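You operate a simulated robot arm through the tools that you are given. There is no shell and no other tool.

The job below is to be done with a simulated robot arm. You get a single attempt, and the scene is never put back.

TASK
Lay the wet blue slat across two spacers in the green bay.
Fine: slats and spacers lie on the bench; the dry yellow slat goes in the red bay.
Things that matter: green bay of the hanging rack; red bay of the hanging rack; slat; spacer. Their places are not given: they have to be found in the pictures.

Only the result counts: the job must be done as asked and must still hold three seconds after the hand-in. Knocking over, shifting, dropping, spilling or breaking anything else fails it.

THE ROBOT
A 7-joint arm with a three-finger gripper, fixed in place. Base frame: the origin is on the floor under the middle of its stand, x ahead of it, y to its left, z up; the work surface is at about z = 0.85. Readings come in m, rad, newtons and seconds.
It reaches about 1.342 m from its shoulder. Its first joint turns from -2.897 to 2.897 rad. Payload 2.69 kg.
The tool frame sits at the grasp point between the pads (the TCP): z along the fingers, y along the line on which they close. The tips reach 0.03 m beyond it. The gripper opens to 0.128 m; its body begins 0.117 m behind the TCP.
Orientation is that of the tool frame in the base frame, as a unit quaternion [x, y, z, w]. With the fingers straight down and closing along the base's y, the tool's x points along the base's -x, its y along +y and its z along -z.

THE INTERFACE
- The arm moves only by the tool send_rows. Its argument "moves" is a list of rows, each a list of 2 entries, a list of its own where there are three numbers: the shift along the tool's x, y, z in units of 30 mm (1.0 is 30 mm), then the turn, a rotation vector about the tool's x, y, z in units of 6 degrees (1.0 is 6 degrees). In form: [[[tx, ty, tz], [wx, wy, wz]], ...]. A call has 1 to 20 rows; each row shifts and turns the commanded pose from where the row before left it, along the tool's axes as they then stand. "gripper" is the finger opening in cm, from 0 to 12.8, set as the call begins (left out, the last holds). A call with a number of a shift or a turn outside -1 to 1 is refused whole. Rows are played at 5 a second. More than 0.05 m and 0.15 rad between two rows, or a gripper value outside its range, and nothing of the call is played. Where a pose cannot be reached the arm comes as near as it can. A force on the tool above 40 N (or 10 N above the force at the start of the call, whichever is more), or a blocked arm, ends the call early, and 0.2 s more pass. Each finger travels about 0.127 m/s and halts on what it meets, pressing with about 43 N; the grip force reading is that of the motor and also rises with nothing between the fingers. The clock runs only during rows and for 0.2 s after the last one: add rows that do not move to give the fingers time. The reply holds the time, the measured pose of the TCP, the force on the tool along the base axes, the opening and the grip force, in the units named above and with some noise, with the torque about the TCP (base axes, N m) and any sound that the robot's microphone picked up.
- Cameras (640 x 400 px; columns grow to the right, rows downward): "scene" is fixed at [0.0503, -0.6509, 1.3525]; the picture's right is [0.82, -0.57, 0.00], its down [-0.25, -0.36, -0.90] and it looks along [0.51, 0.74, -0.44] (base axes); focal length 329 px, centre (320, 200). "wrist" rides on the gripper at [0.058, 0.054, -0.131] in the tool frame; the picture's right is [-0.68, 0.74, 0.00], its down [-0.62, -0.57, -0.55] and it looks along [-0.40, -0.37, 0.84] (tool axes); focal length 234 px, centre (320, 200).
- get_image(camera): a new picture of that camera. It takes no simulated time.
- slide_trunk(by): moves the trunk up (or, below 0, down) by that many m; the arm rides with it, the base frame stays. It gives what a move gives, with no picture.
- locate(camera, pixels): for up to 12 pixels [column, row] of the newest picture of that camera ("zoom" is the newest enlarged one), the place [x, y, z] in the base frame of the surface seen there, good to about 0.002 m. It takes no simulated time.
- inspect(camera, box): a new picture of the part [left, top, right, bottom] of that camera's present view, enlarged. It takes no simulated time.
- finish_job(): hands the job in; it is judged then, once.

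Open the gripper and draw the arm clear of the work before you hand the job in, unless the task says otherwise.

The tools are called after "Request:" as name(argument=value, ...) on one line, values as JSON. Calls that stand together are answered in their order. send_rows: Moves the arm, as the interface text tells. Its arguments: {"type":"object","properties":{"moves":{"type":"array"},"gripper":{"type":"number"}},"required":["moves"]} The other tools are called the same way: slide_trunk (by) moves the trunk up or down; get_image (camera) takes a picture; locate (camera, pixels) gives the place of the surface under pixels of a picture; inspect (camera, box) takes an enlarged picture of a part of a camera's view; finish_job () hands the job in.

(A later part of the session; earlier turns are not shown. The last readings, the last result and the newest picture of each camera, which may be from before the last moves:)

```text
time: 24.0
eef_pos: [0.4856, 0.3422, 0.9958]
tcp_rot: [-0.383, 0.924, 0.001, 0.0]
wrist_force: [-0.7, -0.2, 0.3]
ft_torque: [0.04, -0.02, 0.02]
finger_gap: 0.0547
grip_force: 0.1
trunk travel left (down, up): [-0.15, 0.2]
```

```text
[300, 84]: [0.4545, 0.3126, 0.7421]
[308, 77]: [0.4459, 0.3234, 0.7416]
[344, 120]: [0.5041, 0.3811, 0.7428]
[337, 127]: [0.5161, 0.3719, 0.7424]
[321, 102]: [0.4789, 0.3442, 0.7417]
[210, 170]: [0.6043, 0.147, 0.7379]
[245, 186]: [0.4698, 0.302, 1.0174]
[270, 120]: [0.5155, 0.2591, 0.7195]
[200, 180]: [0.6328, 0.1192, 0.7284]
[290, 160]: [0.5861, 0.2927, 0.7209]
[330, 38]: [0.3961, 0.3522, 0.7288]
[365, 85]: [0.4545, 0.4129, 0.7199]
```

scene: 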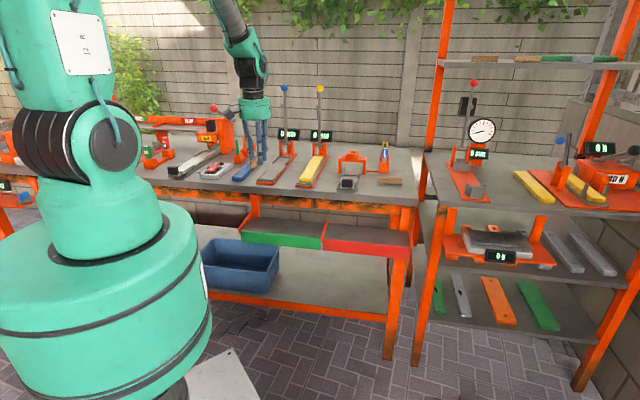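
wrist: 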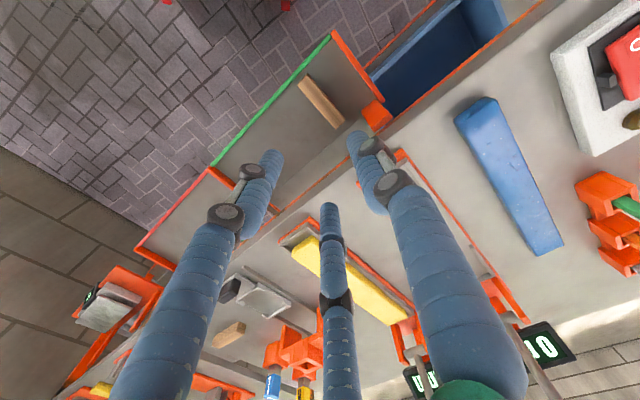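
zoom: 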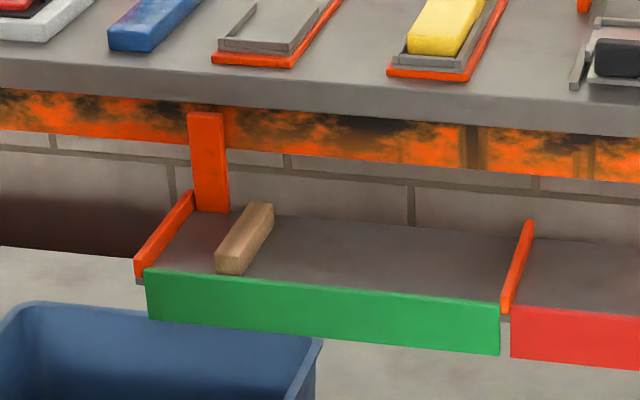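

Spacer 1 rests at u≈0.0955, v≈0.584, top z≈0.741. I turn back to −45° and travel above the second spacer (TCP u=0.551, v=0.774).

Request:
send_rows(moves=[[[0, 0, 0], [0, 0, 1]], [[0, 0, 0], [0, 0, 1]], [[0, 0, 0], [0, 0, 1]], [[0, 0, 0], [0, 0, 1]], [[0, 0, 0], [0, 0, 1]], [[0, 0, 0], [0, 0, 1]], [[0, 0, 0], [0, 0, 1]], [[0, 0, 0], [0, 0, 1]], [[0, 0, 0], [0, 0, 1]], [[0, 0, 0], [0, 0, 1]], [[0, 0, 0], [0, 0, 1]], [[0, 0, 0], [0, 0, 1]], [[0, 0, 0], [0, 0, 1]], [[0, 0, 0], [0, 0, 1]], [[0, 0, 0], [0, 0, 1]]], gripper=7.0)

Request:
send_rows(moves=[[[-1, 0, 0], [0, 0, 0]], [[-1, 0, 0], [0, 0, 0]], [[-1, 0, 0], [0, 0, 0]], [[-1, 0, 0], [0, 0, 0]], [[-1, 0, 0], [0, 0, 0]], [[-1, 0, 0], [0, 0, 0]], [[-1, 0, 0], [0, 0, 0]], [[-1, 0, 0], [0, 0, 0]], [[-1, 0, 0], [0, 0, 0]], [[-1, 0.7, 0], [0, 0, 0]], [[-1, 0.7, 0], [0, 0, 0]], [[-1, 1, 0], [0, 0, 0]], [[-1, 1, 0], [0, 0, 0]], [[-1, 1, 0], [0, 0, 0]], [[-0.97, 1, 0], [0, 0, 0]], [[0, 0.88, 0], [0, 0, 0]], [[0, 0, 0], [0, 0, 0]]])

Request:
get_image(camera="wrist")

Request:
inspect(camera="scene", box=[340, 110, 440, 200])

```text
time: 27.2
eef_pos: [0.4854, 0.3418, 0.9955]
tcp_rot: [0.382, 0.924, 0.0, 0.0]
wrist_force: [0.5, -1.2, 0.8]
ft_torque: [-0.04, 0.02, 0.01]
finger_gap: 0.0701
grip_force: 0.1
trunk travel left (down, up): [-0.15, 0.2]
```

```text
time: 30.8
eef_pos: [0.9367, 0.1594, 0.9969]
tcp_rot: [0.382, 0.924, -0.001, 0.0]
wrist_force: [0.9, 1.1, 0.3]
ft_torque: [-0.03, 0.03, 0.01]
finger_gap: 0.0702
grip_force: 0.0
trunk travel left (down, up): [-0.15, 0.2]
```

```text
taken
```

wrist: 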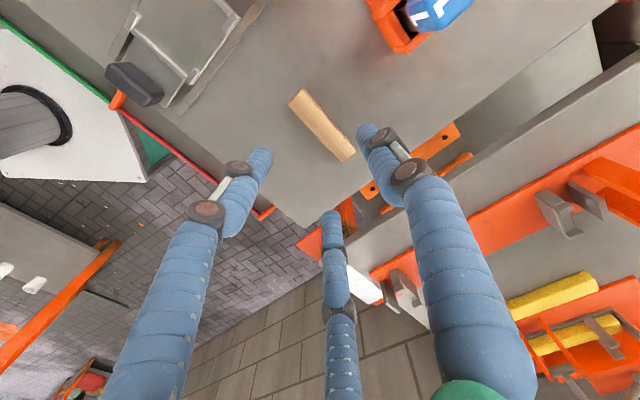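

```text
4.44 times, centred on (390, 155) of scene
```

zoom: 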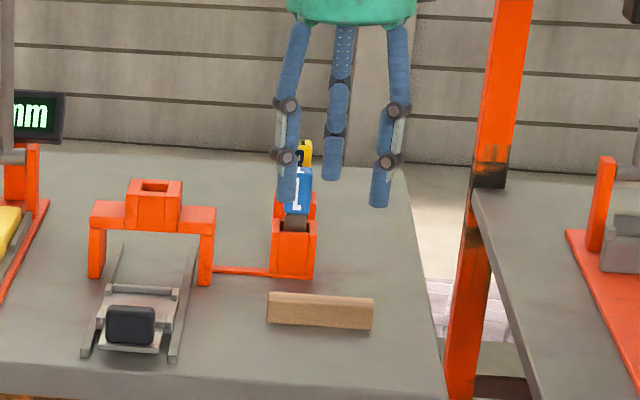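

The TCP is at u=0.5496, v=0.775 above the second spacer at wrist (322,125). I check its position and the pens' height before lowering.

Request:
locate(camera="zoom", pixels=[[297, 178], [306, 150], [305, 172], [295, 235], [270, 297], [370, 302], [320, 298]])

Request:
locate(camera="wrist", pixels=[[291, 103], [304, 91], [353, 152], [341, 160], [322, 125], [440, 10], [405, 45]])

```text
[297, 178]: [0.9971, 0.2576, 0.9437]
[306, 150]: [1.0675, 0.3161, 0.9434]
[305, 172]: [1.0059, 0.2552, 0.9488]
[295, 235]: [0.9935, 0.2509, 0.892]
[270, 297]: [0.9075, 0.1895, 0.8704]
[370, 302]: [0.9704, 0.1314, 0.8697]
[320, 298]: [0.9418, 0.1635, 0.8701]
```

```text
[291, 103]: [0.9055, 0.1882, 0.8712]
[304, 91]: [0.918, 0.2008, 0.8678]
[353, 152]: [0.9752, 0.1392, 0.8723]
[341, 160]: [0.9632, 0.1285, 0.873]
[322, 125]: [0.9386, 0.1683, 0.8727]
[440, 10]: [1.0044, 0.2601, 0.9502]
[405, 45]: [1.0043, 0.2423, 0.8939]
```

The pens end at z≈0.95, safely below the gripper body. I lower to the same gripping height as before (z≈0.884).

Request:
send_rows(moves=[[[0, 0, 1], [0, 0, 0]], [[0, 0, 1], [0, 0, 0]], [[0, 0, 0.8], [0, 0, 0]], [[0, 0, 0.5], [0, 0, 0]], [[0, 0, 0.25], [0, 0, 0]], [[0, 0, 0.14], [0, 0, 0]], [[0, 0, 0], [0, 0, 0]]])

Request:
inspect(camera="wrist", box=[200, 80, 440, 230])

Request:
inspect(camera="scene", box=[350, 120, 430, 200])

```text
time: 32.4
eef_pos: [0.9372, 0.1584, 0.8835]
tcp_rot: [0.383, 0.924, 0.0, 0.0]
wrist_force: [0.0, 0.1, 0.0]
ft_torque: [0.01, 0.01, 0.0]
finger_gap: 0.0701
grip_force: 0.1
trunk travel left (down, up): [-0.15, 0.2]
```

```text
2.67 times, centred on (320, 155) of wrist
```

zoom: 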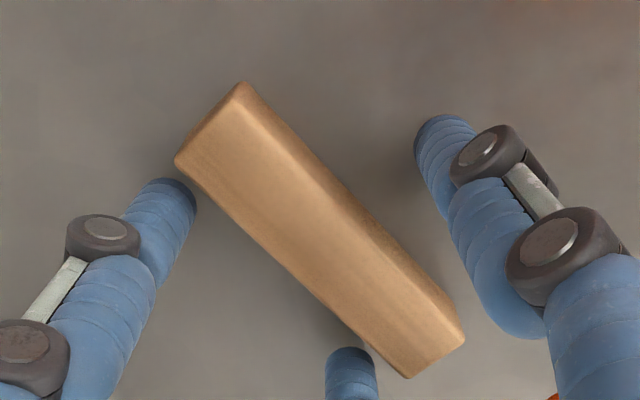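

```text
5.00 times, centred on (390, 160) of scene
```

zoom: 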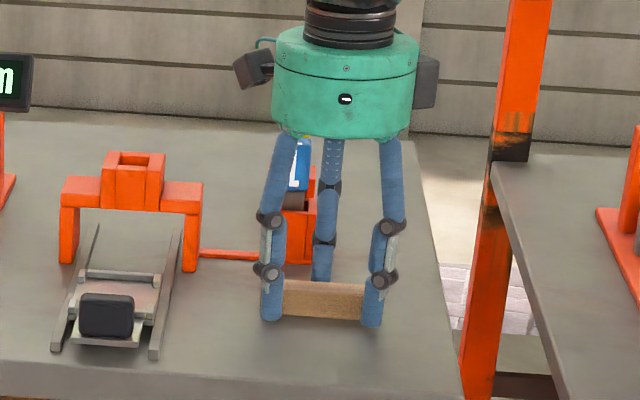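

The view matches the first grasp. I close to 3.3, then firm up in the next call.

Request:
send_rows(moves=[[[0, 0, 0], [0, 0, 0]], [[0, 0, 0], [0, 0, 0]], [[0, 0, 0], [0, 0, 0]]], gripper=3.3)

Request:
send_rows(moves=[[[0, 0, 0], [0, 0, 0]], [[0, 0, 0], [0, 0, 0]], [[0, 0, 0], [0, 0, 0]], [[0, 0, -0.3], [0, 0, 0]], [[0, 0, -0.7], [0, 0, 0]], [[0, 0, -1], [0, 0, 0]], [[0, 0, -1], [0, 0, 0]], [[0, 0, -1], [0, 0, 0]], [[0, 0, 0], [0, 0, 0]]], gripper=1.5)

Request:
inspect(camera="wrist", box=[200, 80, 440, 230])

Request:
inspect(camera="scene", box=[340, 110, 440, 200])

```text
time: 33.2
eef_pos: [0.9372, 0.1587, 0.8834]
tcp_rot: [0.381, 0.924, 0.0, 0.001]
wrist_force: [0.7, 0.1, 0.4]
ft_torque: [0.02, 0.02, 0.04]
finger_gap: 0.0339
grip_force: 8.1
trunk travel left (down, up): [-0.15, 0.2]
```

```text
time: 35.2
eef_pos: [0.9364, 0.1571, 1.0051]
tcp_rot: [0.383, 0.924, 0.001, 0.0]
wrist_force: [0.3, -0.4, -0.5]
ft_torque: [-0.02, -0.01, -0.03]
finger_gap: 0.0318
grip_force: 43.5
trunk travel left (down, up): [-0.15, 0.2]
```

```text
2.67 times, centred on (320, 155) of wrist
```

zoom: 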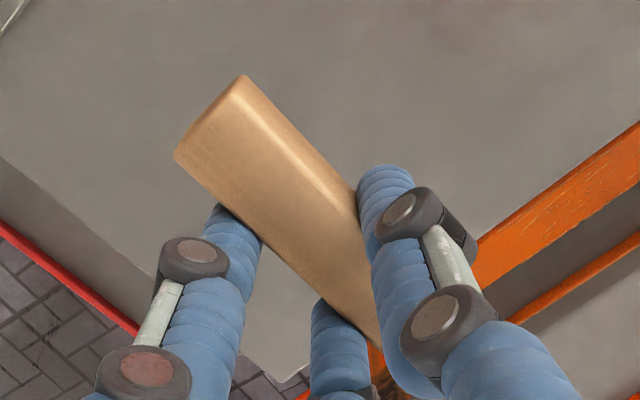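

```text
4.44 times, centred on (390, 155) of scene
```

zoom: 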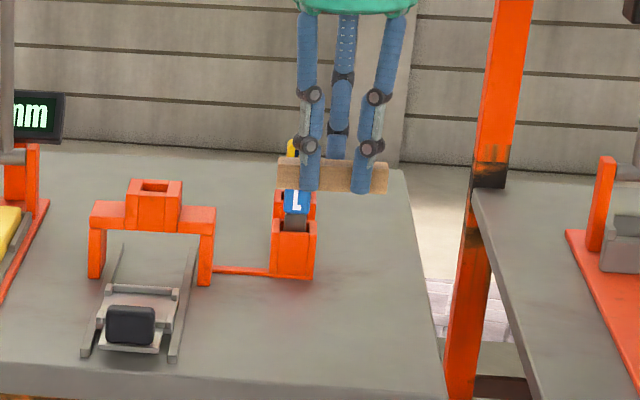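

The second spacer is held level. I draw it back to v=0.585 and over to u=0.261, then turn by −90°.

Request:
send_rows(moves=[[[0, -1, 0], [0, 0, 0]], [[0, -1, 0], [0, 0, 0]], [[0, -1, 0], [0, 0, 0]], [[0, -1, 0], [0, 0, 0]], [[0, -1, 0], [0, 0, 0]], [[0, -1, 0], [0, 0, 0]], [[0, -0.3, 0], [0, 0, 0]], [[1, 0, 0], [0, 0, 0]], [[1, 0, 0], [0, 0, 0]], [[1, 0, 0], [0, 0, 0]], [[1, 0, 0], [0, 0, 0]], [[1, 0, 0], [0, 0, 0]], [[1, 0, 0], [0, 0, 0]], [[1, 0, 0], [0, 0, 0]], [[1, 0, 0], [0, 0, 0]], [[1, 0, 0], [0, 0, 0]], [[0.63, 0, 0], [0, 0, 0]]])

Request:
send_rows(moves=[[[0, 0, 0], [0, 0, -1]], [[0, 0, 0], [0, 0, -1]], [[0, 0, 0], [0, 0, -1]], [[0, 0, 0], [0, 0, -1]], [[0, 0, 0], [0, 0, -1]], [[0, 0, 0], [0, 0, -1]], [[0, 0, 0], [0, 0, -1]], [[0, 0, 0], [0, 0, -1]], [[0, 0, 0], [0, 0, -1]], [[0, 0, 0], [0, 0, -1]], [[0, 0, 0], [0, 0, -1]], [[0, 0, 0], [0, 0, -1]], [[0, 0, 0], [0, 0, -1]], [[0, 0, 0], [0, 0, -1]], [[0, 0, 0], [0, 0, -1]], [[0, 0, 0], [0, 0, 0]]])

Request:
get_image(camera="wrist")

Request:
get_image(camera="scene")

```text
time: 38.8
eef_pos: [0.5976, 0.2278, 1.0058]
tcp_rot: [0.382, 0.924, 0.0, 0.0]
wrist_force: [-0.8, 0.4, -1.1]
ft_torque: [0.01, 0.0, 0.03]
finger_gap: 0.0316
grip_force: 43.1
trunk travel left (down, up): [-0.15, 0.2]
```

```text
time: 42.2
eef_pos: [0.5981, 0.2299, 1.0028]
tcp_rot: [-0.383, 0.924, 0.0, 0.0]
wrist_force: [0.4, 0.3, -0.9]
ft_torque: [0.03, 0.05, 0.01]
finger_gap: 0.0315
grip_force: 43.7
trunk travel left (down, up): [-0.15, 0.2]
```

```text
taken
```

wrist: 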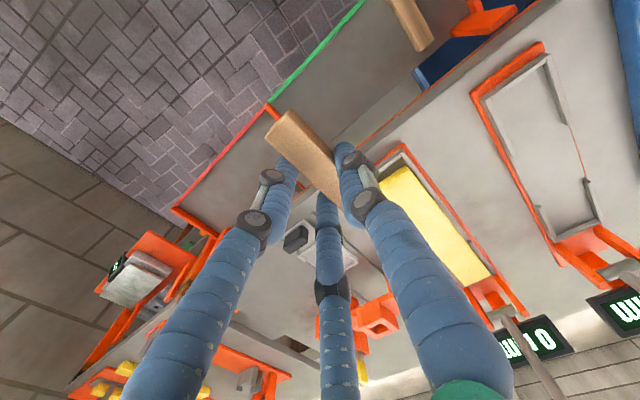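

```text
taken
```

scene: 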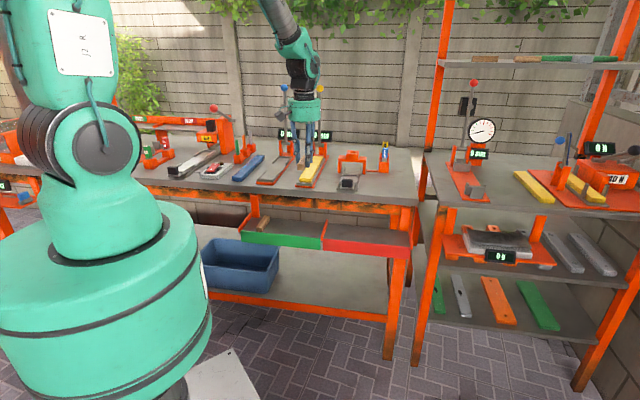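

TCP u=0.2604, v=0.5855, spacer across the bay. I lower to just above the bay floor as before.

Request:
send_rows(moves=[[[0, 0, 0.5], [0, 0, 0]], [[0, 0, 1], [0, 0, 0]], [[0, 0, 1], [0, 0, 0]], [[0, 0, 1], [0, 0, 0]], [[0, 0, 1], [0, 0, 0]], [[0, 0, 1], [0, 0, 0]], [[0, 0, 1], [0, 0, 0]], [[0, 0, 0.7], [0, 0, 0]], [[0, 0, 0.5], [0, 0, 0]], [[0, 0, 0.3], [0, 0, 0]], [[0, 0, 0.24], [0, 0, 0]], [[0, 0, 0], [0, 0, 0]]])

Request:
inspect(camera="wrist", box=[200, 40, 440, 220])

Request:
inspect(camera="scene", box=[230, 160, 350, 260])

```text
time: 44.8
eef_pos: [0.5984, 0.2286, 0.7578]
tcp_rot: [-0.382, 0.924, 0.0, 0.0]
wrist_force: [0.3, -0.6, -0.5]
ft_torque: [0.01, -0.04, -0.01]
finger_gap: 0.0312
grip_force: 42.7
trunk travel left (down, up): [-0.15, 0.2]
```

```text
2.22 times, centred on (320, 130) of wrist
```

zoom: 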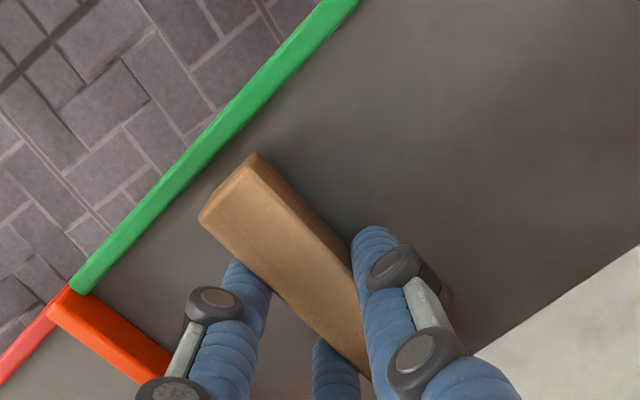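

```text
4.00 times, centred on (290, 210) of scene
```

zoom: 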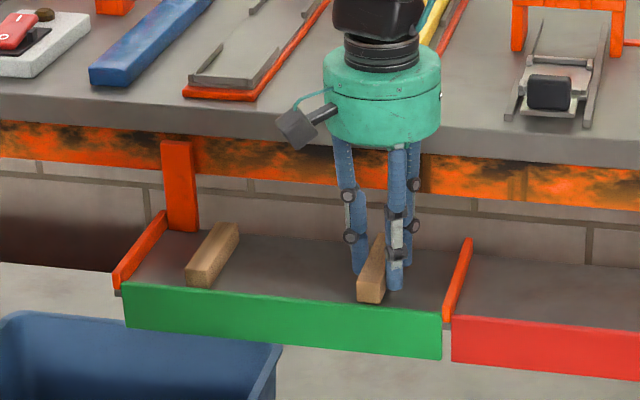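

The second spacer hangs just above the floor, parallel to the first. I lower in sub-millimetre steps until contact.

Request:
send_rows(moves=[[[0, 0, 0.04], [0, 0, 0]], [[0, 0, 0.03], [0, 0, 0]], [[0, 0, 0], [0, 0, 0]]])

```text
time: 45.6
eef_pos: [0.5976, 0.2291, 0.7548]
tcp_rot: [-0.383, 0.924, 0.0, 0.0]
wrist_force: [0.1, 0.1, -0.2]
ft_torque: [-0.02, -0.01, -0.01]
finger_gap: 0.0316
grip_force: 42.8
trunk travel left (down, up): [-0.15, 0.2]
```

No contact yet (−0.2 N), so I go down about 1 mm more.

Request:
send_rows(moves=[[[0, 0, 0.025], [0, 0, 0]], [[0, 0, 0.015], [0, 0, 0]], [[0, 0, 0], [0, 0, 0]]])

```text
time: 46.4
eef_pos: [0.598, 0.2285, 0.7538]
tcp_rot: [-0.382, 0.924, 0.0, 0.001]
wrist_force: [-0.7, 0.0, -0.4]
ft_torque: [0.0, -0.04, -0.03]
finger_gap: 0.0313
grip_force: 43.4
trunk travel left (down, up): [-0.15, 0.2]
```

Still no contact; another 1 mm in small steps.

Request:
send_rows(moves=[[[0, 0, 0.02], [0, 0, 0]], [[0, 0, 0.02], [0, 0, 0]], [[0, 0, 0], [0, 0, 0]]])

Request:
inspect(camera="scene", box=[290, 200, 350, 250])

```text
time: 47.2
eef_pos: [0.599, 0.229, 0.7549]
tcp_rot: [-0.384, 0.923, 0.0, -0.001]
wrist_force: [-0.5, -2.4, 7.8]
ft_torque: [-0.14, 0.08, 0.01]
finger_gap: 0.0314
grip_force: 42.8
trunk travel left (down, up): [-0.15, 0.2]
```

```text
8.00 times, centred on (320, 225) of scene
```

zoom: 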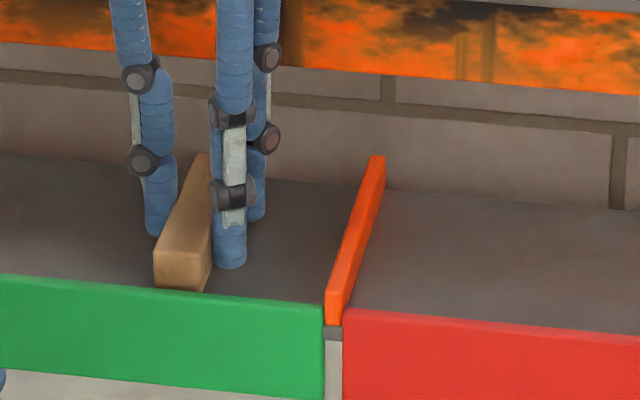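

Contact: 7.8 N upward. I open to 5.5 cm and rise straight up.

Request:
send_rows(moves=[[[0, 0, 0], [0, 0, 0]], [[0, 0, 0], [0, 0, 0]], [[0, 0, 0], [0, 0, 0]], [[0, 0, -0.3], [0, 0, 0]], [[0, 0, -0.7], [0, 0, 0]], [[0, 0, -1], [0, 0, 0]], [[0, 0, -1], [0, 0, 0]], [[0, 0, -1], [0, 0, 0]], [[0, 0, -1], [0, 0, 0]], [[0, 0, -1], [0, 0, 0]], [[0, 0, -1], [0, 0, 0]], [[0, 0, -1], [0, 0, 0]], [[0, 0, 0], [0, 0, 0]]], gripper=5.5)

Request:
get_image(camera="wrist")

Request:
inspect(camera="scene", box=[230, 190, 340, 260])

Request:
locate(camera="zoom", pixels=[[70, 177], [97, 178], [105, 125], [130, 126], [408, 225], [438, 228], [448, 168], [462, 170], [430, 198], [330, 225], [480, 240], [500, 170]])

```text
time: 50.0
eef_pos: [0.5974, 0.2303, 0.9926]
tcp_rot: [-0.383, 0.924, 0.0, 0.0]
wrist_force: [-0.5, -1.3, 0.8]
ft_torque: [0.0, -0.02, 0.03]
finger_gap: 0.0549
grip_force: 0.0
trunk travel left (down, up): [-0.15, 0.2]
```

```text
taken
```

wrist: 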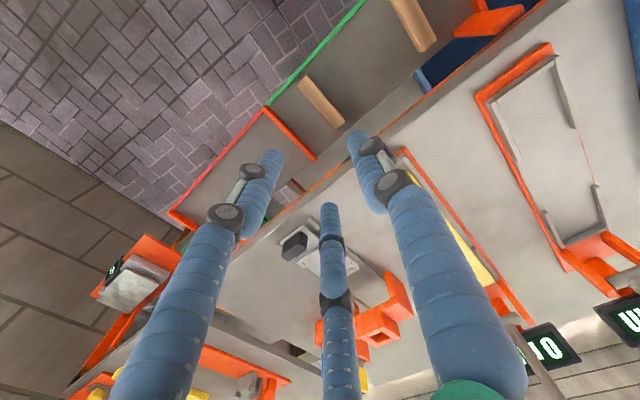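

```text
5.71 times, centred on (285, 225) of scene
```

zoom: 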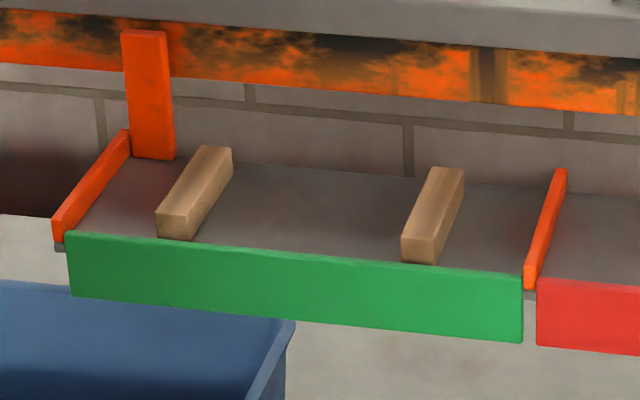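

```text
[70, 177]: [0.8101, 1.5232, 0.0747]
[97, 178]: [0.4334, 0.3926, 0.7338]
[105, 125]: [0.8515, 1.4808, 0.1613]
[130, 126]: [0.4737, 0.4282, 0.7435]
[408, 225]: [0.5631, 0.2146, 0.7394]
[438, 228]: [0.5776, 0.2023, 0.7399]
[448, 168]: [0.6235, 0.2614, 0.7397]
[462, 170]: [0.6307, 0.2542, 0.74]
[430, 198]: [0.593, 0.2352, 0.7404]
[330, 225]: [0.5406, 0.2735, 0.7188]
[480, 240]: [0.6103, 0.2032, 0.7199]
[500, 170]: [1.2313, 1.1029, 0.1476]
```

Both spacers stand in the green bay at u≈0.0955 and u≈0.2555, v≈0.584. Next I go above the blue slat: first along the bench front, then in to v=0.816, at z≈1.02.

Request:
send_rows(moves=[[[0, 1, -0.5], [0, 0, 0]], [[0, 1, -0.5], [0, 0, 0]], [[0, 1, 0], [0, 0, 0]], [[0, 1, 0], [0, 0, 0]], [[0, 1, 0], [0, 0, 0]], [[0, 1, 0], [0, 0, 0]], [[0, 1, 0], [0, 0, 0]], [[0, 1, 0], [0, 0, 0]], [[0, 1, 0], [0, 0, 0]], [[-0.5, 0.47, 0], [0, 0, 0]], [[-1, 0, 0], [0, 0, 0]], [[-1, 0, 0], [0, 0, 0]], [[-1, 0, 0], [0, 0, 0]], [[-1, 0, 0], [0, 0, 0]], [[0, 0, 0], [0, 0, 0]]], gripper=9.0)

Request:
get_image(camera="wrist")

Request:
get_image(camera="scene")

```text
time: 53.2
eef_pos: [0.4945, 0.5228, 1.0223]
tcp_rot: [-0.384, 0.923, 0.0, 0.0]
wrist_force: [1.2, -0.7, 0.5]
ft_torque: [-0.05, 0.04, 0.0]
finger_gap: 0.0901
grip_force: 0.0
trunk travel left (down, up): [-0.15, 0.2]
```

```text
taken
```

wrist: 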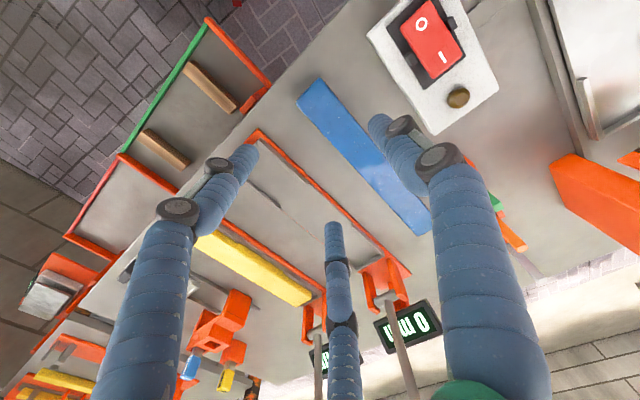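

```text
taken
```

scene: 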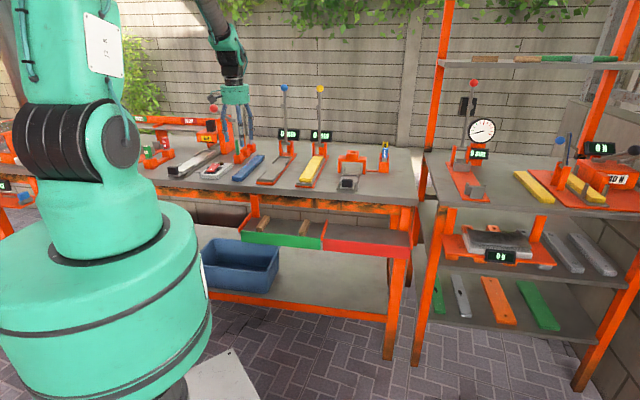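

The TCP is at u≈−0.021, v≈0.72; the blue slat spans (310,90) to (420,225) in the wrist picture. I locate its edges and nearby pins.

Request:
locate(camera="wrist", pixels=[[300, 101], [319, 82], [345, 115], [328, 135], [372, 150], [355, 172], [385, 205], [429, 214], [413, 232], [340, 125], [364, 161], [248, 145]])

Request:
inspect(camera="scene", box=[190, 90, 300, 190])

```text
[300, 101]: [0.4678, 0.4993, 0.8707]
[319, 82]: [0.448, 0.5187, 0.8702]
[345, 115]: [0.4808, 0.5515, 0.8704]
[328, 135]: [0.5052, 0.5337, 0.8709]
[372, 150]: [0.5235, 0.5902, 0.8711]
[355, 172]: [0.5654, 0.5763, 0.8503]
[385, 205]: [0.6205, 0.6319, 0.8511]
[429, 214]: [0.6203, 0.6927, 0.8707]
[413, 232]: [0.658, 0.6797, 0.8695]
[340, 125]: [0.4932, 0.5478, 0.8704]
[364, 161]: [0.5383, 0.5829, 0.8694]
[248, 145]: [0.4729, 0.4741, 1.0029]
```

```text
4.00 times, centred on (245, 140) of scene
```

zoom: 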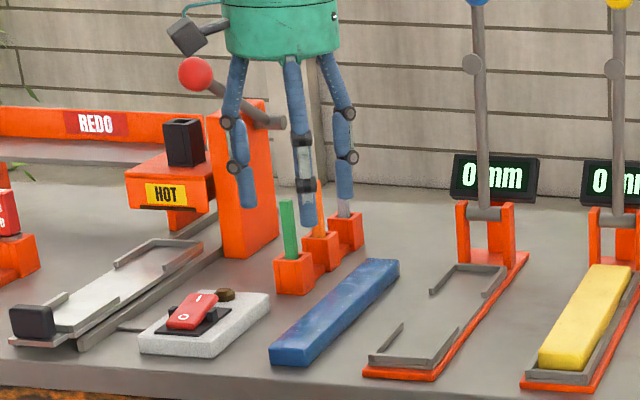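

I enlarge the wrist view of the blue slat to find its two long edges more exactly.

Request:
inspect(camera="wrist", box=[280, 70, 440, 170])

Request:
locate(camera="zoom", pixels=[[150, 60], [72, 130], [110, 95], [240, 160], [160, 230], [200, 195], [320, 250], [235, 325], [195, 110], [115, 180], [280, 290], [250, 345]])

```text
4.00 times, centred on (360, 120) of wrist
```

zoom: 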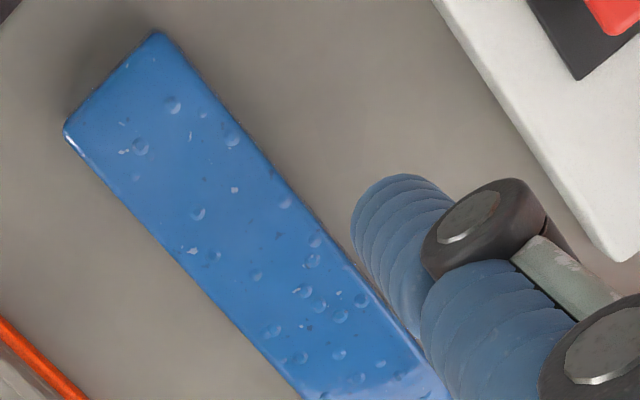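

```text
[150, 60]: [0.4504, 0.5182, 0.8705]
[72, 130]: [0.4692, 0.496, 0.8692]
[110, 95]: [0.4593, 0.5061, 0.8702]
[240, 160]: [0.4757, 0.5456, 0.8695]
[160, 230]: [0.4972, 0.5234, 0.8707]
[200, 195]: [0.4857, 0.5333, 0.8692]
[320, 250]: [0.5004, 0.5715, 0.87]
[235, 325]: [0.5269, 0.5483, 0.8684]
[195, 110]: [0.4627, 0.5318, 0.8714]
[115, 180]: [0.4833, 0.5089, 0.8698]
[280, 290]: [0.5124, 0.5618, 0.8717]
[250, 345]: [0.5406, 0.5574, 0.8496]
```

The droplets confirm that it is the wet slat. I locate points just inside both long edges.

Request:
locate(camera="zoom", pixels=[[186, 72], [244, 144], [302, 217], [190, 70], [248, 142], [306, 215], [90, 158], [135, 209], [180, 261], [86, 160], [131, 211], [176, 263]])

```text
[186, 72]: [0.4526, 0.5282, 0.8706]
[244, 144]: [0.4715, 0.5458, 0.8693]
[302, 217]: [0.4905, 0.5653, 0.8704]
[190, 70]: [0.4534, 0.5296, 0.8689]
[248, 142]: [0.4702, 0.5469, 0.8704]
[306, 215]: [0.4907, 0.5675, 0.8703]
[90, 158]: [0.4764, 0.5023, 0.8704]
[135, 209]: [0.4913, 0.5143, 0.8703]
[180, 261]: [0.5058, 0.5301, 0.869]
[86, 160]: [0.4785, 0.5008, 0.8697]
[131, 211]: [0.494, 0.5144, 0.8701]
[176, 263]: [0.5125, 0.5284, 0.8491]
```

The blue slat is 40 mm wide: u from −0.054 to −0.0145, centre ≈−0.034; v centre 0.8165. I move over its middle.

Request:
send_rows(moves=[[[-1, 0.04, 0], [0, 0, 0]], [[-1, 0, 0], [0, 0, 0]], [[-0.8, 0, 0], [0, 0, 0]], [[-0.42, 0, 0], [0, 0, 0]], [[0, 0, 0], [0, 0, 0]], [[0, 0, 0], [0, 0, 0]]])

Request:
send_rows(moves=[[[0, 0, 0], [0, 0, 0]]])

Request:
get_image(camera="wrist")

Request:
inspect(camera="scene", box=[210, 80, 310, 190])

```text
time: 54.6
eef_pos: [0.5607, 0.5941, 1.0225]
tcp_rot: [-0.384, 0.923, 0.0, 0.0]
wrist_force: [0.8, -0.6, 0.4]
ft_torque: [0.01, -0.01, -0.02]
finger_gap: 0.0902
grip_force: 0.2
trunk travel left (down, up): [-0.15, 0.2]
```

```text
time: 55.0
eef_pos: [0.5615, 0.5944, 1.0226]
tcp_rot: [-0.383, 0.924, -0.001, 0.0]
wrist_force: [0.2, -0.3, 1.0]
ft_torque: [-0.01, -0.03, -0.04]
finger_gap: 0.0897
grip_force: 0.0
trunk travel left (down, up): [-0.15, 0.2]
```

```text
taken
```

wrist: 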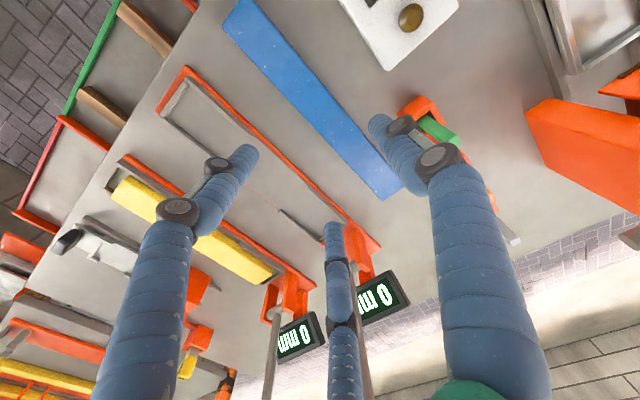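

```text
3.64 times, centred on (260, 135) of scene
```

zoom: 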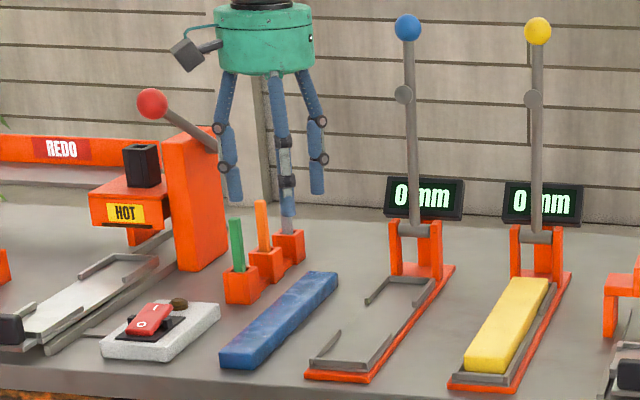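

TCP at u≈−0.0235, v≈0.817. I locate the pin holder and green pin next to the thumb to be sure that the lowering path is free.

Request:
locate(camera="zoom", pixels=[[236, 222], [240, 262], [228, 275], [250, 275], [255, 285], [262, 204], [288, 210], [272, 250], [228, 195], [283, 170], [238, 290], [315, 185]])

Request:
locate(camera="wrist", pixels=[[404, 105], [425, 97], [440, 107], [430, 120], [455, 145], [376, 122], [240, 155], [333, 230], [262, 75], [225, 25], [378, 175], [290, 60]])

```text
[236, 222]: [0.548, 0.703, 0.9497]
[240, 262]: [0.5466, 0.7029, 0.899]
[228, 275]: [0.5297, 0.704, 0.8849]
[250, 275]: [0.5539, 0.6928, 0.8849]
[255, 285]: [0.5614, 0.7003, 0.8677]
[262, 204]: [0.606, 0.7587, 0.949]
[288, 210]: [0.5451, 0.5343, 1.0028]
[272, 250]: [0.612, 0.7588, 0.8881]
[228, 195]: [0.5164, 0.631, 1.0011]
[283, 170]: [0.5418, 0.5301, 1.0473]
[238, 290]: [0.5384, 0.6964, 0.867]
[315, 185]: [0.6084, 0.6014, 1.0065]
```

```text
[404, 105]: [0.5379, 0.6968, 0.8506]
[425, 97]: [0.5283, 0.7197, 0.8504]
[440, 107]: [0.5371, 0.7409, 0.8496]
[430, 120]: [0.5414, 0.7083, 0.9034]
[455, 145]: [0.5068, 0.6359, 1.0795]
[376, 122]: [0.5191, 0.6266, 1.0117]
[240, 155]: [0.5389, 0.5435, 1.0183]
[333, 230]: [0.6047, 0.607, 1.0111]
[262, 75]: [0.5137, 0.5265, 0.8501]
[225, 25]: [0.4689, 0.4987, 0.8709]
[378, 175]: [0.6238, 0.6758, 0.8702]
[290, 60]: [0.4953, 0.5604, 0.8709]
```

The path is free (holder starts at u=−0.098, v=0.872). I lower to z≈0.884 around the middle of the blue slat.

Request:
send_rows(moves=[[[0, 0, 1], [0, 0, 0]], [[0, 0, 1], [0, 0, 0]], [[0, 0, 1], [0, 0, 0]], [[0, 0, 0.8], [0, 0, 0]], [[0, 0, 0.4], [0, 0, 0]], [[0, 0, 0.25], [0, 0, 0]], [[0, 0, 0.17], [0, 0, 0]], [[0, 0, 0], [0, 0, 0]]])

Request:
inspect(camera="wrist", box=[180, 60, 460, 235])

Request:
inspect(camera="scene", box=[210, 110, 310, 190])

```text
time: 56.8
eef_pos: [0.5592, 0.5934, 0.8842]
tcp_rot: [-0.384, 0.924, 0.0, 0.0]
wrist_force: [0.3, -0.5, -0.1]
ft_torque: [0.02, -0.05, 0.02]
finger_gap: 0.0899
grip_force: 0.0
trunk travel left (down, up): [-0.15, 0.2]
```

```text
2.29 times, centred on (320, 148) of wrist
```

zoom: 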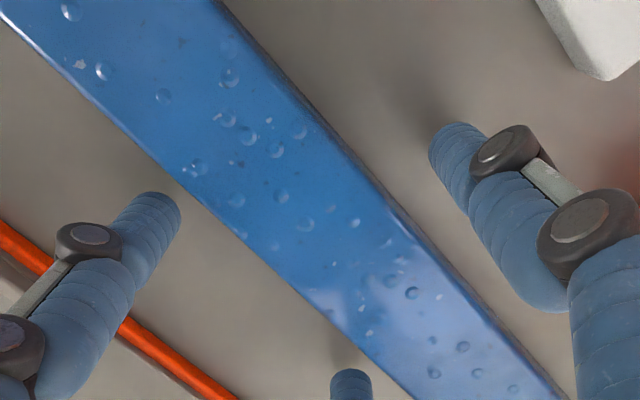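

```text
5.00 times, centred on (260, 150) of scene
```

zoom: 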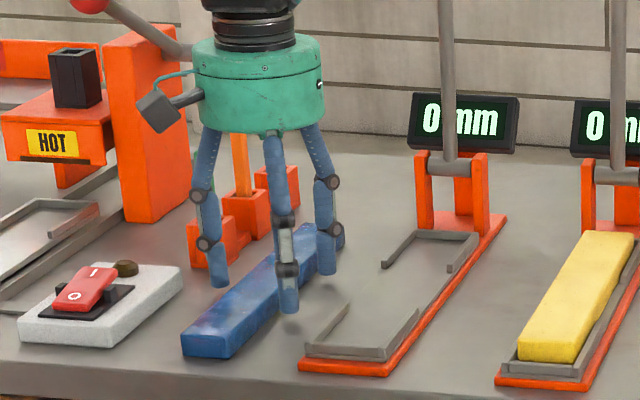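

The fingers straddle the slat freely. I close to 6.3 and look at the clearance on each side.

Request:
send_rows(moves=[[[0, 0, 0], [0, 0, 0]], [[0, 0, 0], [0, 0, 0]], [[0, 0, 0], [0, 0, 0]]], gripper=6.3)

Request:
inspect(camera="wrist", box=[180, 60, 460, 235])

```text
time: 57.6
eef_pos: [0.5592, 0.5942, 0.8838]
tcp_rot: [-0.383, 0.924, 0.0, 0.0]
wrist_force: [0.2, -0.6, 0.6]
ft_torque: [0.01, -0.01, 0.03]
finger_gap: 0.0629
grip_force: 0.0
trunk travel left (down, up): [-0.15, 0.2]
```

```text
2.29 times, centred on (320, 148) of wrist
```

zoom: 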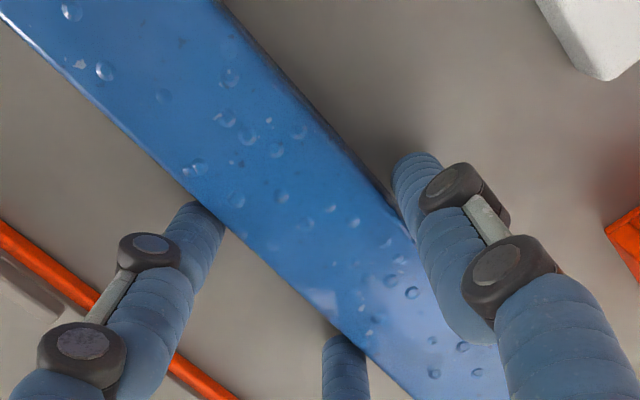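

Both sides are nearly touching evenly. I close to 5.8 and then firm the grip.

Request:
send_rows(moves=[[[0, 0, 0], [0, 0, 0]], [[0, 0, 0], [0, 0, 0]], [[0, 0, 0], [0, 0, 0]]], gripper=5.8)

Request:
send_rows(moves=[[[0, 0, 0], [0, 0, 0]], [[0, 0, 0], [0, 0, 0]], [[0, 0, 0], [0, 0, 0]]], gripper=4.0)

Request:
inspect(camera="wrist", box=[180, 60, 460, 235])

```text
time: 58.4
eef_pos: [0.5591, 0.5947, 0.8836]
tcp_rot: [-0.383, 0.924, 0.0, 0.0]
wrist_force: [-0.9, -0.2, 0.9]
ft_torque: [0.03, 0.02, 0.02]
finger_gap: 0.0588
grip_force: 0.5
trunk travel left (down, up): [-0.15, 0.2]
```

```text
time: 59.2
eef_pos: [0.5604, 0.5939, 0.8847]
tcp_rot: [-0.383, 0.924, 0.0, -0.001]
wrist_force: [-1.0, 0.7, 1.6]
ft_torque: [0.1, 0.13, -0.03]
finger_gap: 0.0566
grip_force: 43.1
trunk travel left (down, up): [-0.15, 0.2]
```

```text
2.29 times, centred on (320, 148) of wrist
```

zoom: 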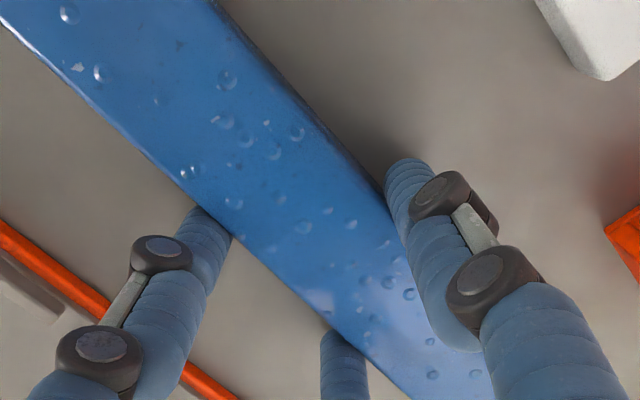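

Gripped at a 0.0566 gap with 43 N. I lift 2 cm slowly and check that it does not slip.

Request:
send_rows(moves=[[[0, 0, -0.1], [0, 0, 0]], [[0, 0, -0.2], [0, 0, 0]], [[0, 0, -0.3], [0, 0, 0]], [[0, 0, -0.3], [0, 0, 0]], [[0, 0, -0.2], [0, 0, 0]], [[0, 0, 0], [0, 0, 0]], [[0, 0, 0], [0, 0, 0]]])

Request:
inspect(camera="wrist", box=[180, 60, 460, 235])

Request:
inspect(camera="scene", box=[210, 110, 310, 190])

```text
time: 60.8
eef_pos: [0.561, 0.5937, 0.917]
tcp_rot: [-0.384, 0.923, -0.001, -0.001]
wrist_force: [-1.6, 0.1, -2.7]
ft_torque: [-0.06, -0.02, -0.01]
finger_gap: 0.0566
grip_force: 43.3
trunk travel left (down, up): [-0.15, 0.2]
```

```text
2.29 times, centred on (320, 148) of wrist
```

zoom: 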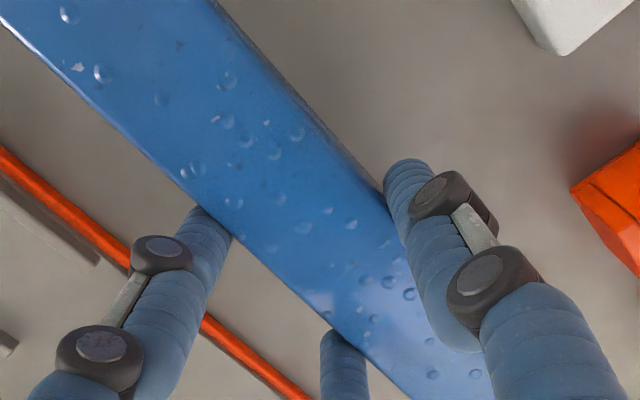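

```text
5.00 times, centred on (260, 150) of scene
```

zoom: 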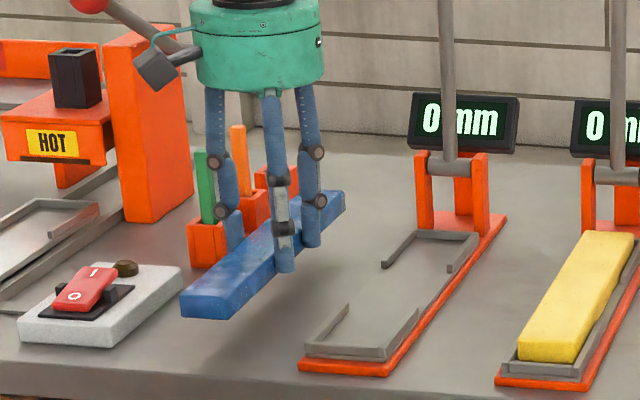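

The slat is lifted level, with no slip (weight ≈2.7 N). I raise it to z≈1.0 and draw it back off the bench to v≈0.5745.

Request:
send_rows(moves=[[[0, 0, -0.5], [0, 0, 0]], [[0, 0, -0.8], [0, 0, 0]], [[0, 0, -0.8], [0, 0, 0]], [[0, 0, -0.67], [0, 0, 0]], [[0.4, 0, 0], [0, 0, 0]], [[0.7, 0, 0], [0, 0, 0]], [[0.8, 0, 0], [0, 0, 0]], [[0.8, 0, 0], [0, 0, 0]], [[0.8, 0, 0], [0, 0, 0]], [[0.8, 0, 0], [0, 0, 0]], [[0.8, 0, 0], [0, 0, 0]], [[0.8, 0, 0], [0, 0, 0]], [[0.8, 0, 0], [0, 0, 0]], [[0.8, 0, 0], [0, 0, 0]], [[0.4, 0, 0], [0, 0, 0]], [[0.17, 0, 0], [0, 0, 0]], [[0, 0, 0], [0, 0, 0]]])

Request:
get_image(camera="scene")

Request:
get_image(camera="wrist")

```text
time: 64.4
eef_pos: [0.3887, 0.4222, 1.0011]
tcp_rot: [-0.382, 0.924, 0.0, 0.0]
wrist_force: [-0.3, 0.0, -2.1]
ft_torque: [-0.02, 0.05, -0.03]
finger_gap: 0.0565
grip_force: 42.5
trunk travel left (down, up): [-0.15, 0.2]
```

```text
taken
```

scene: 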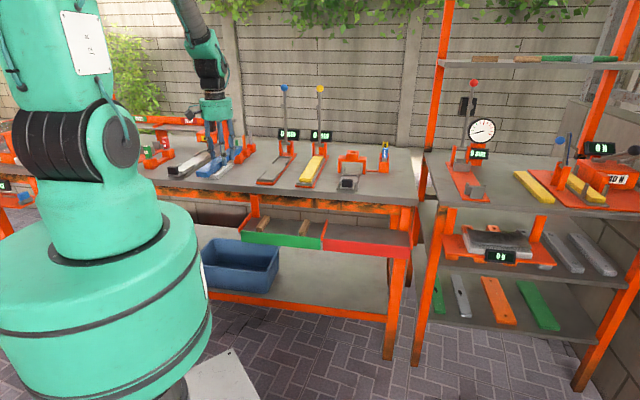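

```text
taken
```

wrist: 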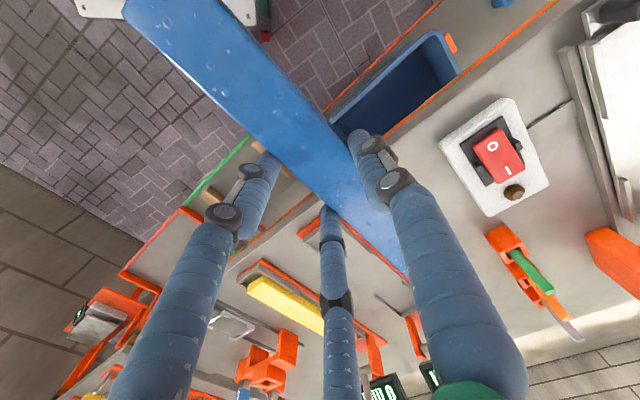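

Held firmly. I turn the slat by 90° so that it lies along the bay.

Request:
send_rows(moves=[[[0, 0, 0], [0, 0, 0.5]], [[0, 0, 0], [0, 0, 0.8]], [[0, 0, 0], [0, 0, 0.8]], [[0, 0, 0], [0, 0, 0.8]], [[0, 0, 0], [0, 0, 0.8]], [[0, 0, 0], [0, 0, 0.8]], [[0, 0, 0], [0, 0, 0.8]], [[0, 0, 0], [0, 0, 0.8]], [[0, 0, 0], [0, 0, 0.8]], [[0, 0, 0], [0, 0, 0.8]], [[0, 0, 0], [0, 0, 0.8]], [[0, 0, 0], [0, 0, 0.8]], [[0, 0, 0], [0, 0, 0.8]], [[0, 0, 0], [0, 0, 0.8]], [[0, 0, 0], [0, 0, 0.8]], [[0, 0, 0], [0, 0, 0.8]], [[0, 0, 0], [0, 0, 0.8]], [[0, 0, 0], [0, 0, 0.8]], [[0, 0, 0], [0, 0, 0.8]], [[0, 0, 0], [0, 0, 0.1]]])

Request:
send_rows(moves=[[[-0.5, 0, 0], [0, 0, 0]], [[-0.8, 0, 0], [0, 0, 0]], [[-0.8, 0, 0], [0, 0, 0]], [[-0.8, 0, 0], [0, 0, 0]], [[-0.8, 0, 0], [0, 0, 0]], [[-0.8, 0, 0], [0, 0, 0]], [[-0.8, 0, 0], [0, 0, 0]], [[-0.8, 0, 0], [0, 0, 0]], [[-0.4, 0, 0], [0, 0, 0]], [[-0.15, 0, 0], [0, 0, 0]], [[0, 0, 0], [0, 0, 0]]])

Request:
get_image(camera="wrist")

Request:
get_image(camera="scene")

```text
time: 68.6
eef_pos: [0.3894, 0.423, 0.9998]
tcp_rot: [0.383, 0.924, 0.0, 0.001]
wrist_force: [0.0, 0.1, -1.9]
ft_torque: [-0.02, 0.01, -0.01]
finger_gap: 0.0567
grip_force: 43.2
trunk travel left (down, up): [-0.15, 0.2]
```

```text
time: 71.0
eef_pos: [0.5297, 0.2823, 1.0006]
tcp_rot: [0.382, 0.924, 0.0, 0.0]
wrist_force: [0.3, -0.3, -2.0]
ft_torque: [0.0, 0.03, -0.02]
finger_gap: 0.0566
grip_force: 43.5
trunk travel left (down, up): [-0.15, 0.2]
```

```text
taken
```

wrist: 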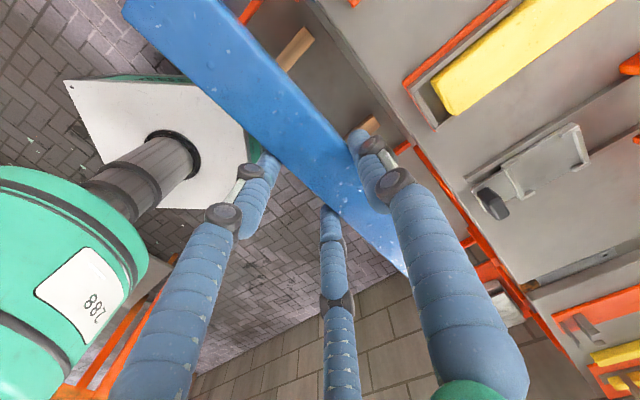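

```text
taken
```

scene: 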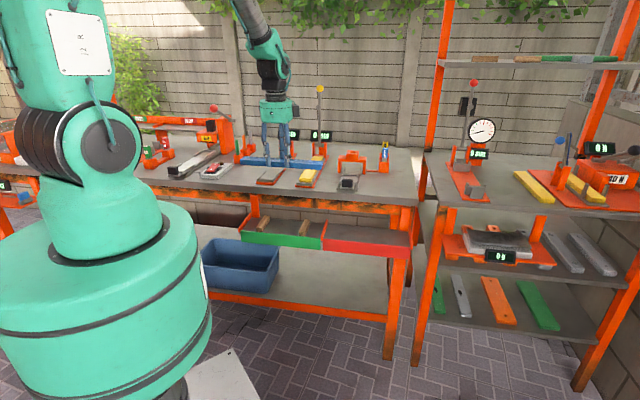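

The slat is along u now, TCP u=0.175, v=0.574. I check the slat's ends and level in the scene picture before lowering.

Request:
inspect(camera="scene", box=[225, 130, 345, 190])

Request:
locate(camera="zoom", pixels=[[82, 140], [85, 165], [150, 155], [150, 170], [300, 160], [400, 170], [500, 170], [520, 180], [525, 165], [90, 150], [510, 185], [245, 170]])

```text
5.33 times, centred on (285, 160) of scene
```

zoom: 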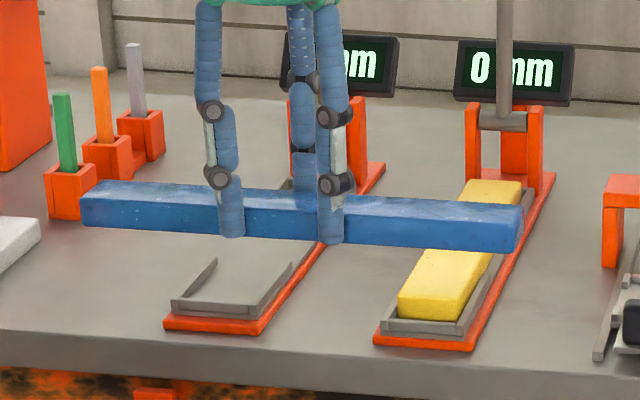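

```text
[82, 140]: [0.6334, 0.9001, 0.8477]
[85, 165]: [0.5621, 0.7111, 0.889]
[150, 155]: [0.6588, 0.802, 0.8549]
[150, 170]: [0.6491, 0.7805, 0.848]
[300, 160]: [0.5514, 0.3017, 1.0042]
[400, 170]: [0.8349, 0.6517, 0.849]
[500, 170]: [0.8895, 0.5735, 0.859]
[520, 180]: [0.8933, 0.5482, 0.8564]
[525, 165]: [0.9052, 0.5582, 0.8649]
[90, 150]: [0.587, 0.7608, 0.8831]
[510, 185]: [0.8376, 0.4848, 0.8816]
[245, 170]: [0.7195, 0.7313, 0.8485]
```

I take the slat's actual end pixels: left end around (83,210), right end around (520,230).

Request:
locate(camera="zoom", pixels=[[84, 202], [86, 220], [100, 186], [100, 205], [180, 210], [400, 225], [505, 215], [515, 225], [512, 245], [519, 212], [400, 202], [160, 192]])

```text
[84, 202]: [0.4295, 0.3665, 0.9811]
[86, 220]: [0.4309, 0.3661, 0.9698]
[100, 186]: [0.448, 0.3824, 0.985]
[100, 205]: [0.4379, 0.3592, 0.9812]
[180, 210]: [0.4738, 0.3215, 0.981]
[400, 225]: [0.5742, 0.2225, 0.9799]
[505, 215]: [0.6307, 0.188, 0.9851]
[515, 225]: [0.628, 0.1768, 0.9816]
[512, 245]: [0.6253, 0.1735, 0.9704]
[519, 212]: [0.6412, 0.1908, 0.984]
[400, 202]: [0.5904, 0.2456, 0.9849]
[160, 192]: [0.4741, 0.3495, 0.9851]
```

The slat spans u 0.0445–0.319 with its front face at v≈0.563, so I shift it 5.5 mm to the left to centre it and lower to just above the spacers.

Request:
send_rows(moves=[[[0.18, 0, 0.4], [0, 0, 0]], [[0, 0, 0.8], [0, 0, 0]], [[0, 0, 0.9], [0, 0, 0]], [[0, 0, 0.9], [0, 0, 0]], [[0, 0, 0.9], [0, 0, 0]], [[0, 0, 0.9], [0, 0, 0]], [[0, 0, 0.9], [0, 0, 0]], [[0, 0, 0.7], [0, 0, 0]], [[0, 0, 0.5], [0, 0, 0]], [[0, 0, 0.3], [0, 0, 0]], [[0, 0, 0.13], [0, 0, 0]], [[0, 0, 0], [0, 0, 0]]])

Request:
inspect(camera="scene", box=[225, 190, 345, 260])

Request:
inspect(camera="wrist", box=[100, 0, 500, 250])

```text
time: 73.6
eef_pos: [0.5271, 0.2856, 0.7805]
tcp_rot: [0.382, 0.924, 0.001, -0.001]
wrist_force: [0.1, -0.5, -2.5]
ft_torque: [-0.03, 0.04, 0.0]
finger_gap: 0.0565
grip_force: 43.1
trunk travel left (down, up): [-0.15, 0.2]
```

```text
5.33 times, centred on (285, 225) of scene
```

zoom: 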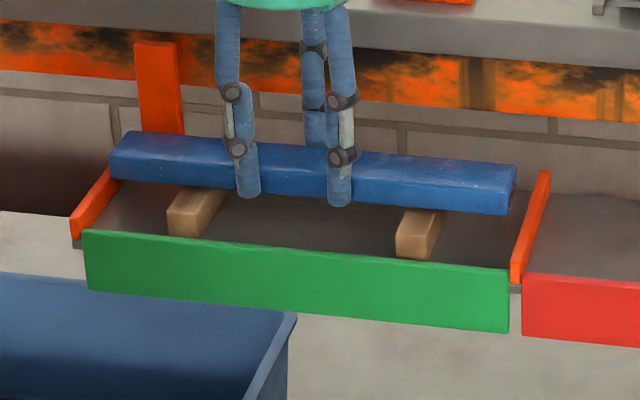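

```text
1.60 times, centred on (300, 125) of wrist
```

zoom: 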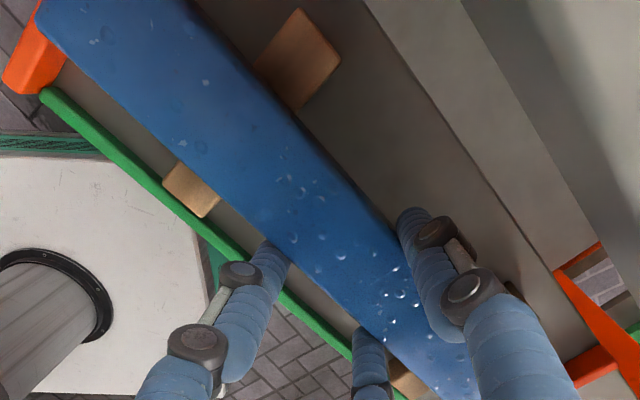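

The slat is centred over both spacers. I lower in small steps until its weight is taken up.

Request:
send_rows(moves=[[[0, 0, 0.05], [0, 0, 0]], [[0, 0, 0.03], [0, 0, 0]], [[0, 0, 0.03], [0, 0, 0]], [[0, 0, 0], [0, 0, 0]]])

```text
time: 74.6
eef_pos: [0.5264, 0.286, 0.777]
tcp_rot: [0.382, 0.924, 0.0, 0.0]
wrist_force: [-0.5, 0.7, -1.5]
ft_torque: [-0.02, 0.02, 0.03]
finger_gap: 0.0568
grip_force: 42.8
trunk travel left (down, up): [-0.15, 0.2]
```

Still only the weight shows; I go down about 0.8 mm more.

Request:
send_rows(moves=[[[0, 0, 0.015], [0, 0, 0]], [[0, 0, 0.012], [0, 0, 0]], [[0, 0, 0], [0, 0, 0]]])

```text
time: 75.4
eef_pos: [0.5276, 0.286, 0.7762]
tcp_rot: [0.382, 0.924, 0.0, 0.0]
wrist_force: [-0.1, 0.5, -1.2]
ft_torque: [-0.05, -0.04, 0.06]
finger_gap: 0.0568
grip_force: 42.8
trunk travel left (down, up): [-0.15, 0.2]
```

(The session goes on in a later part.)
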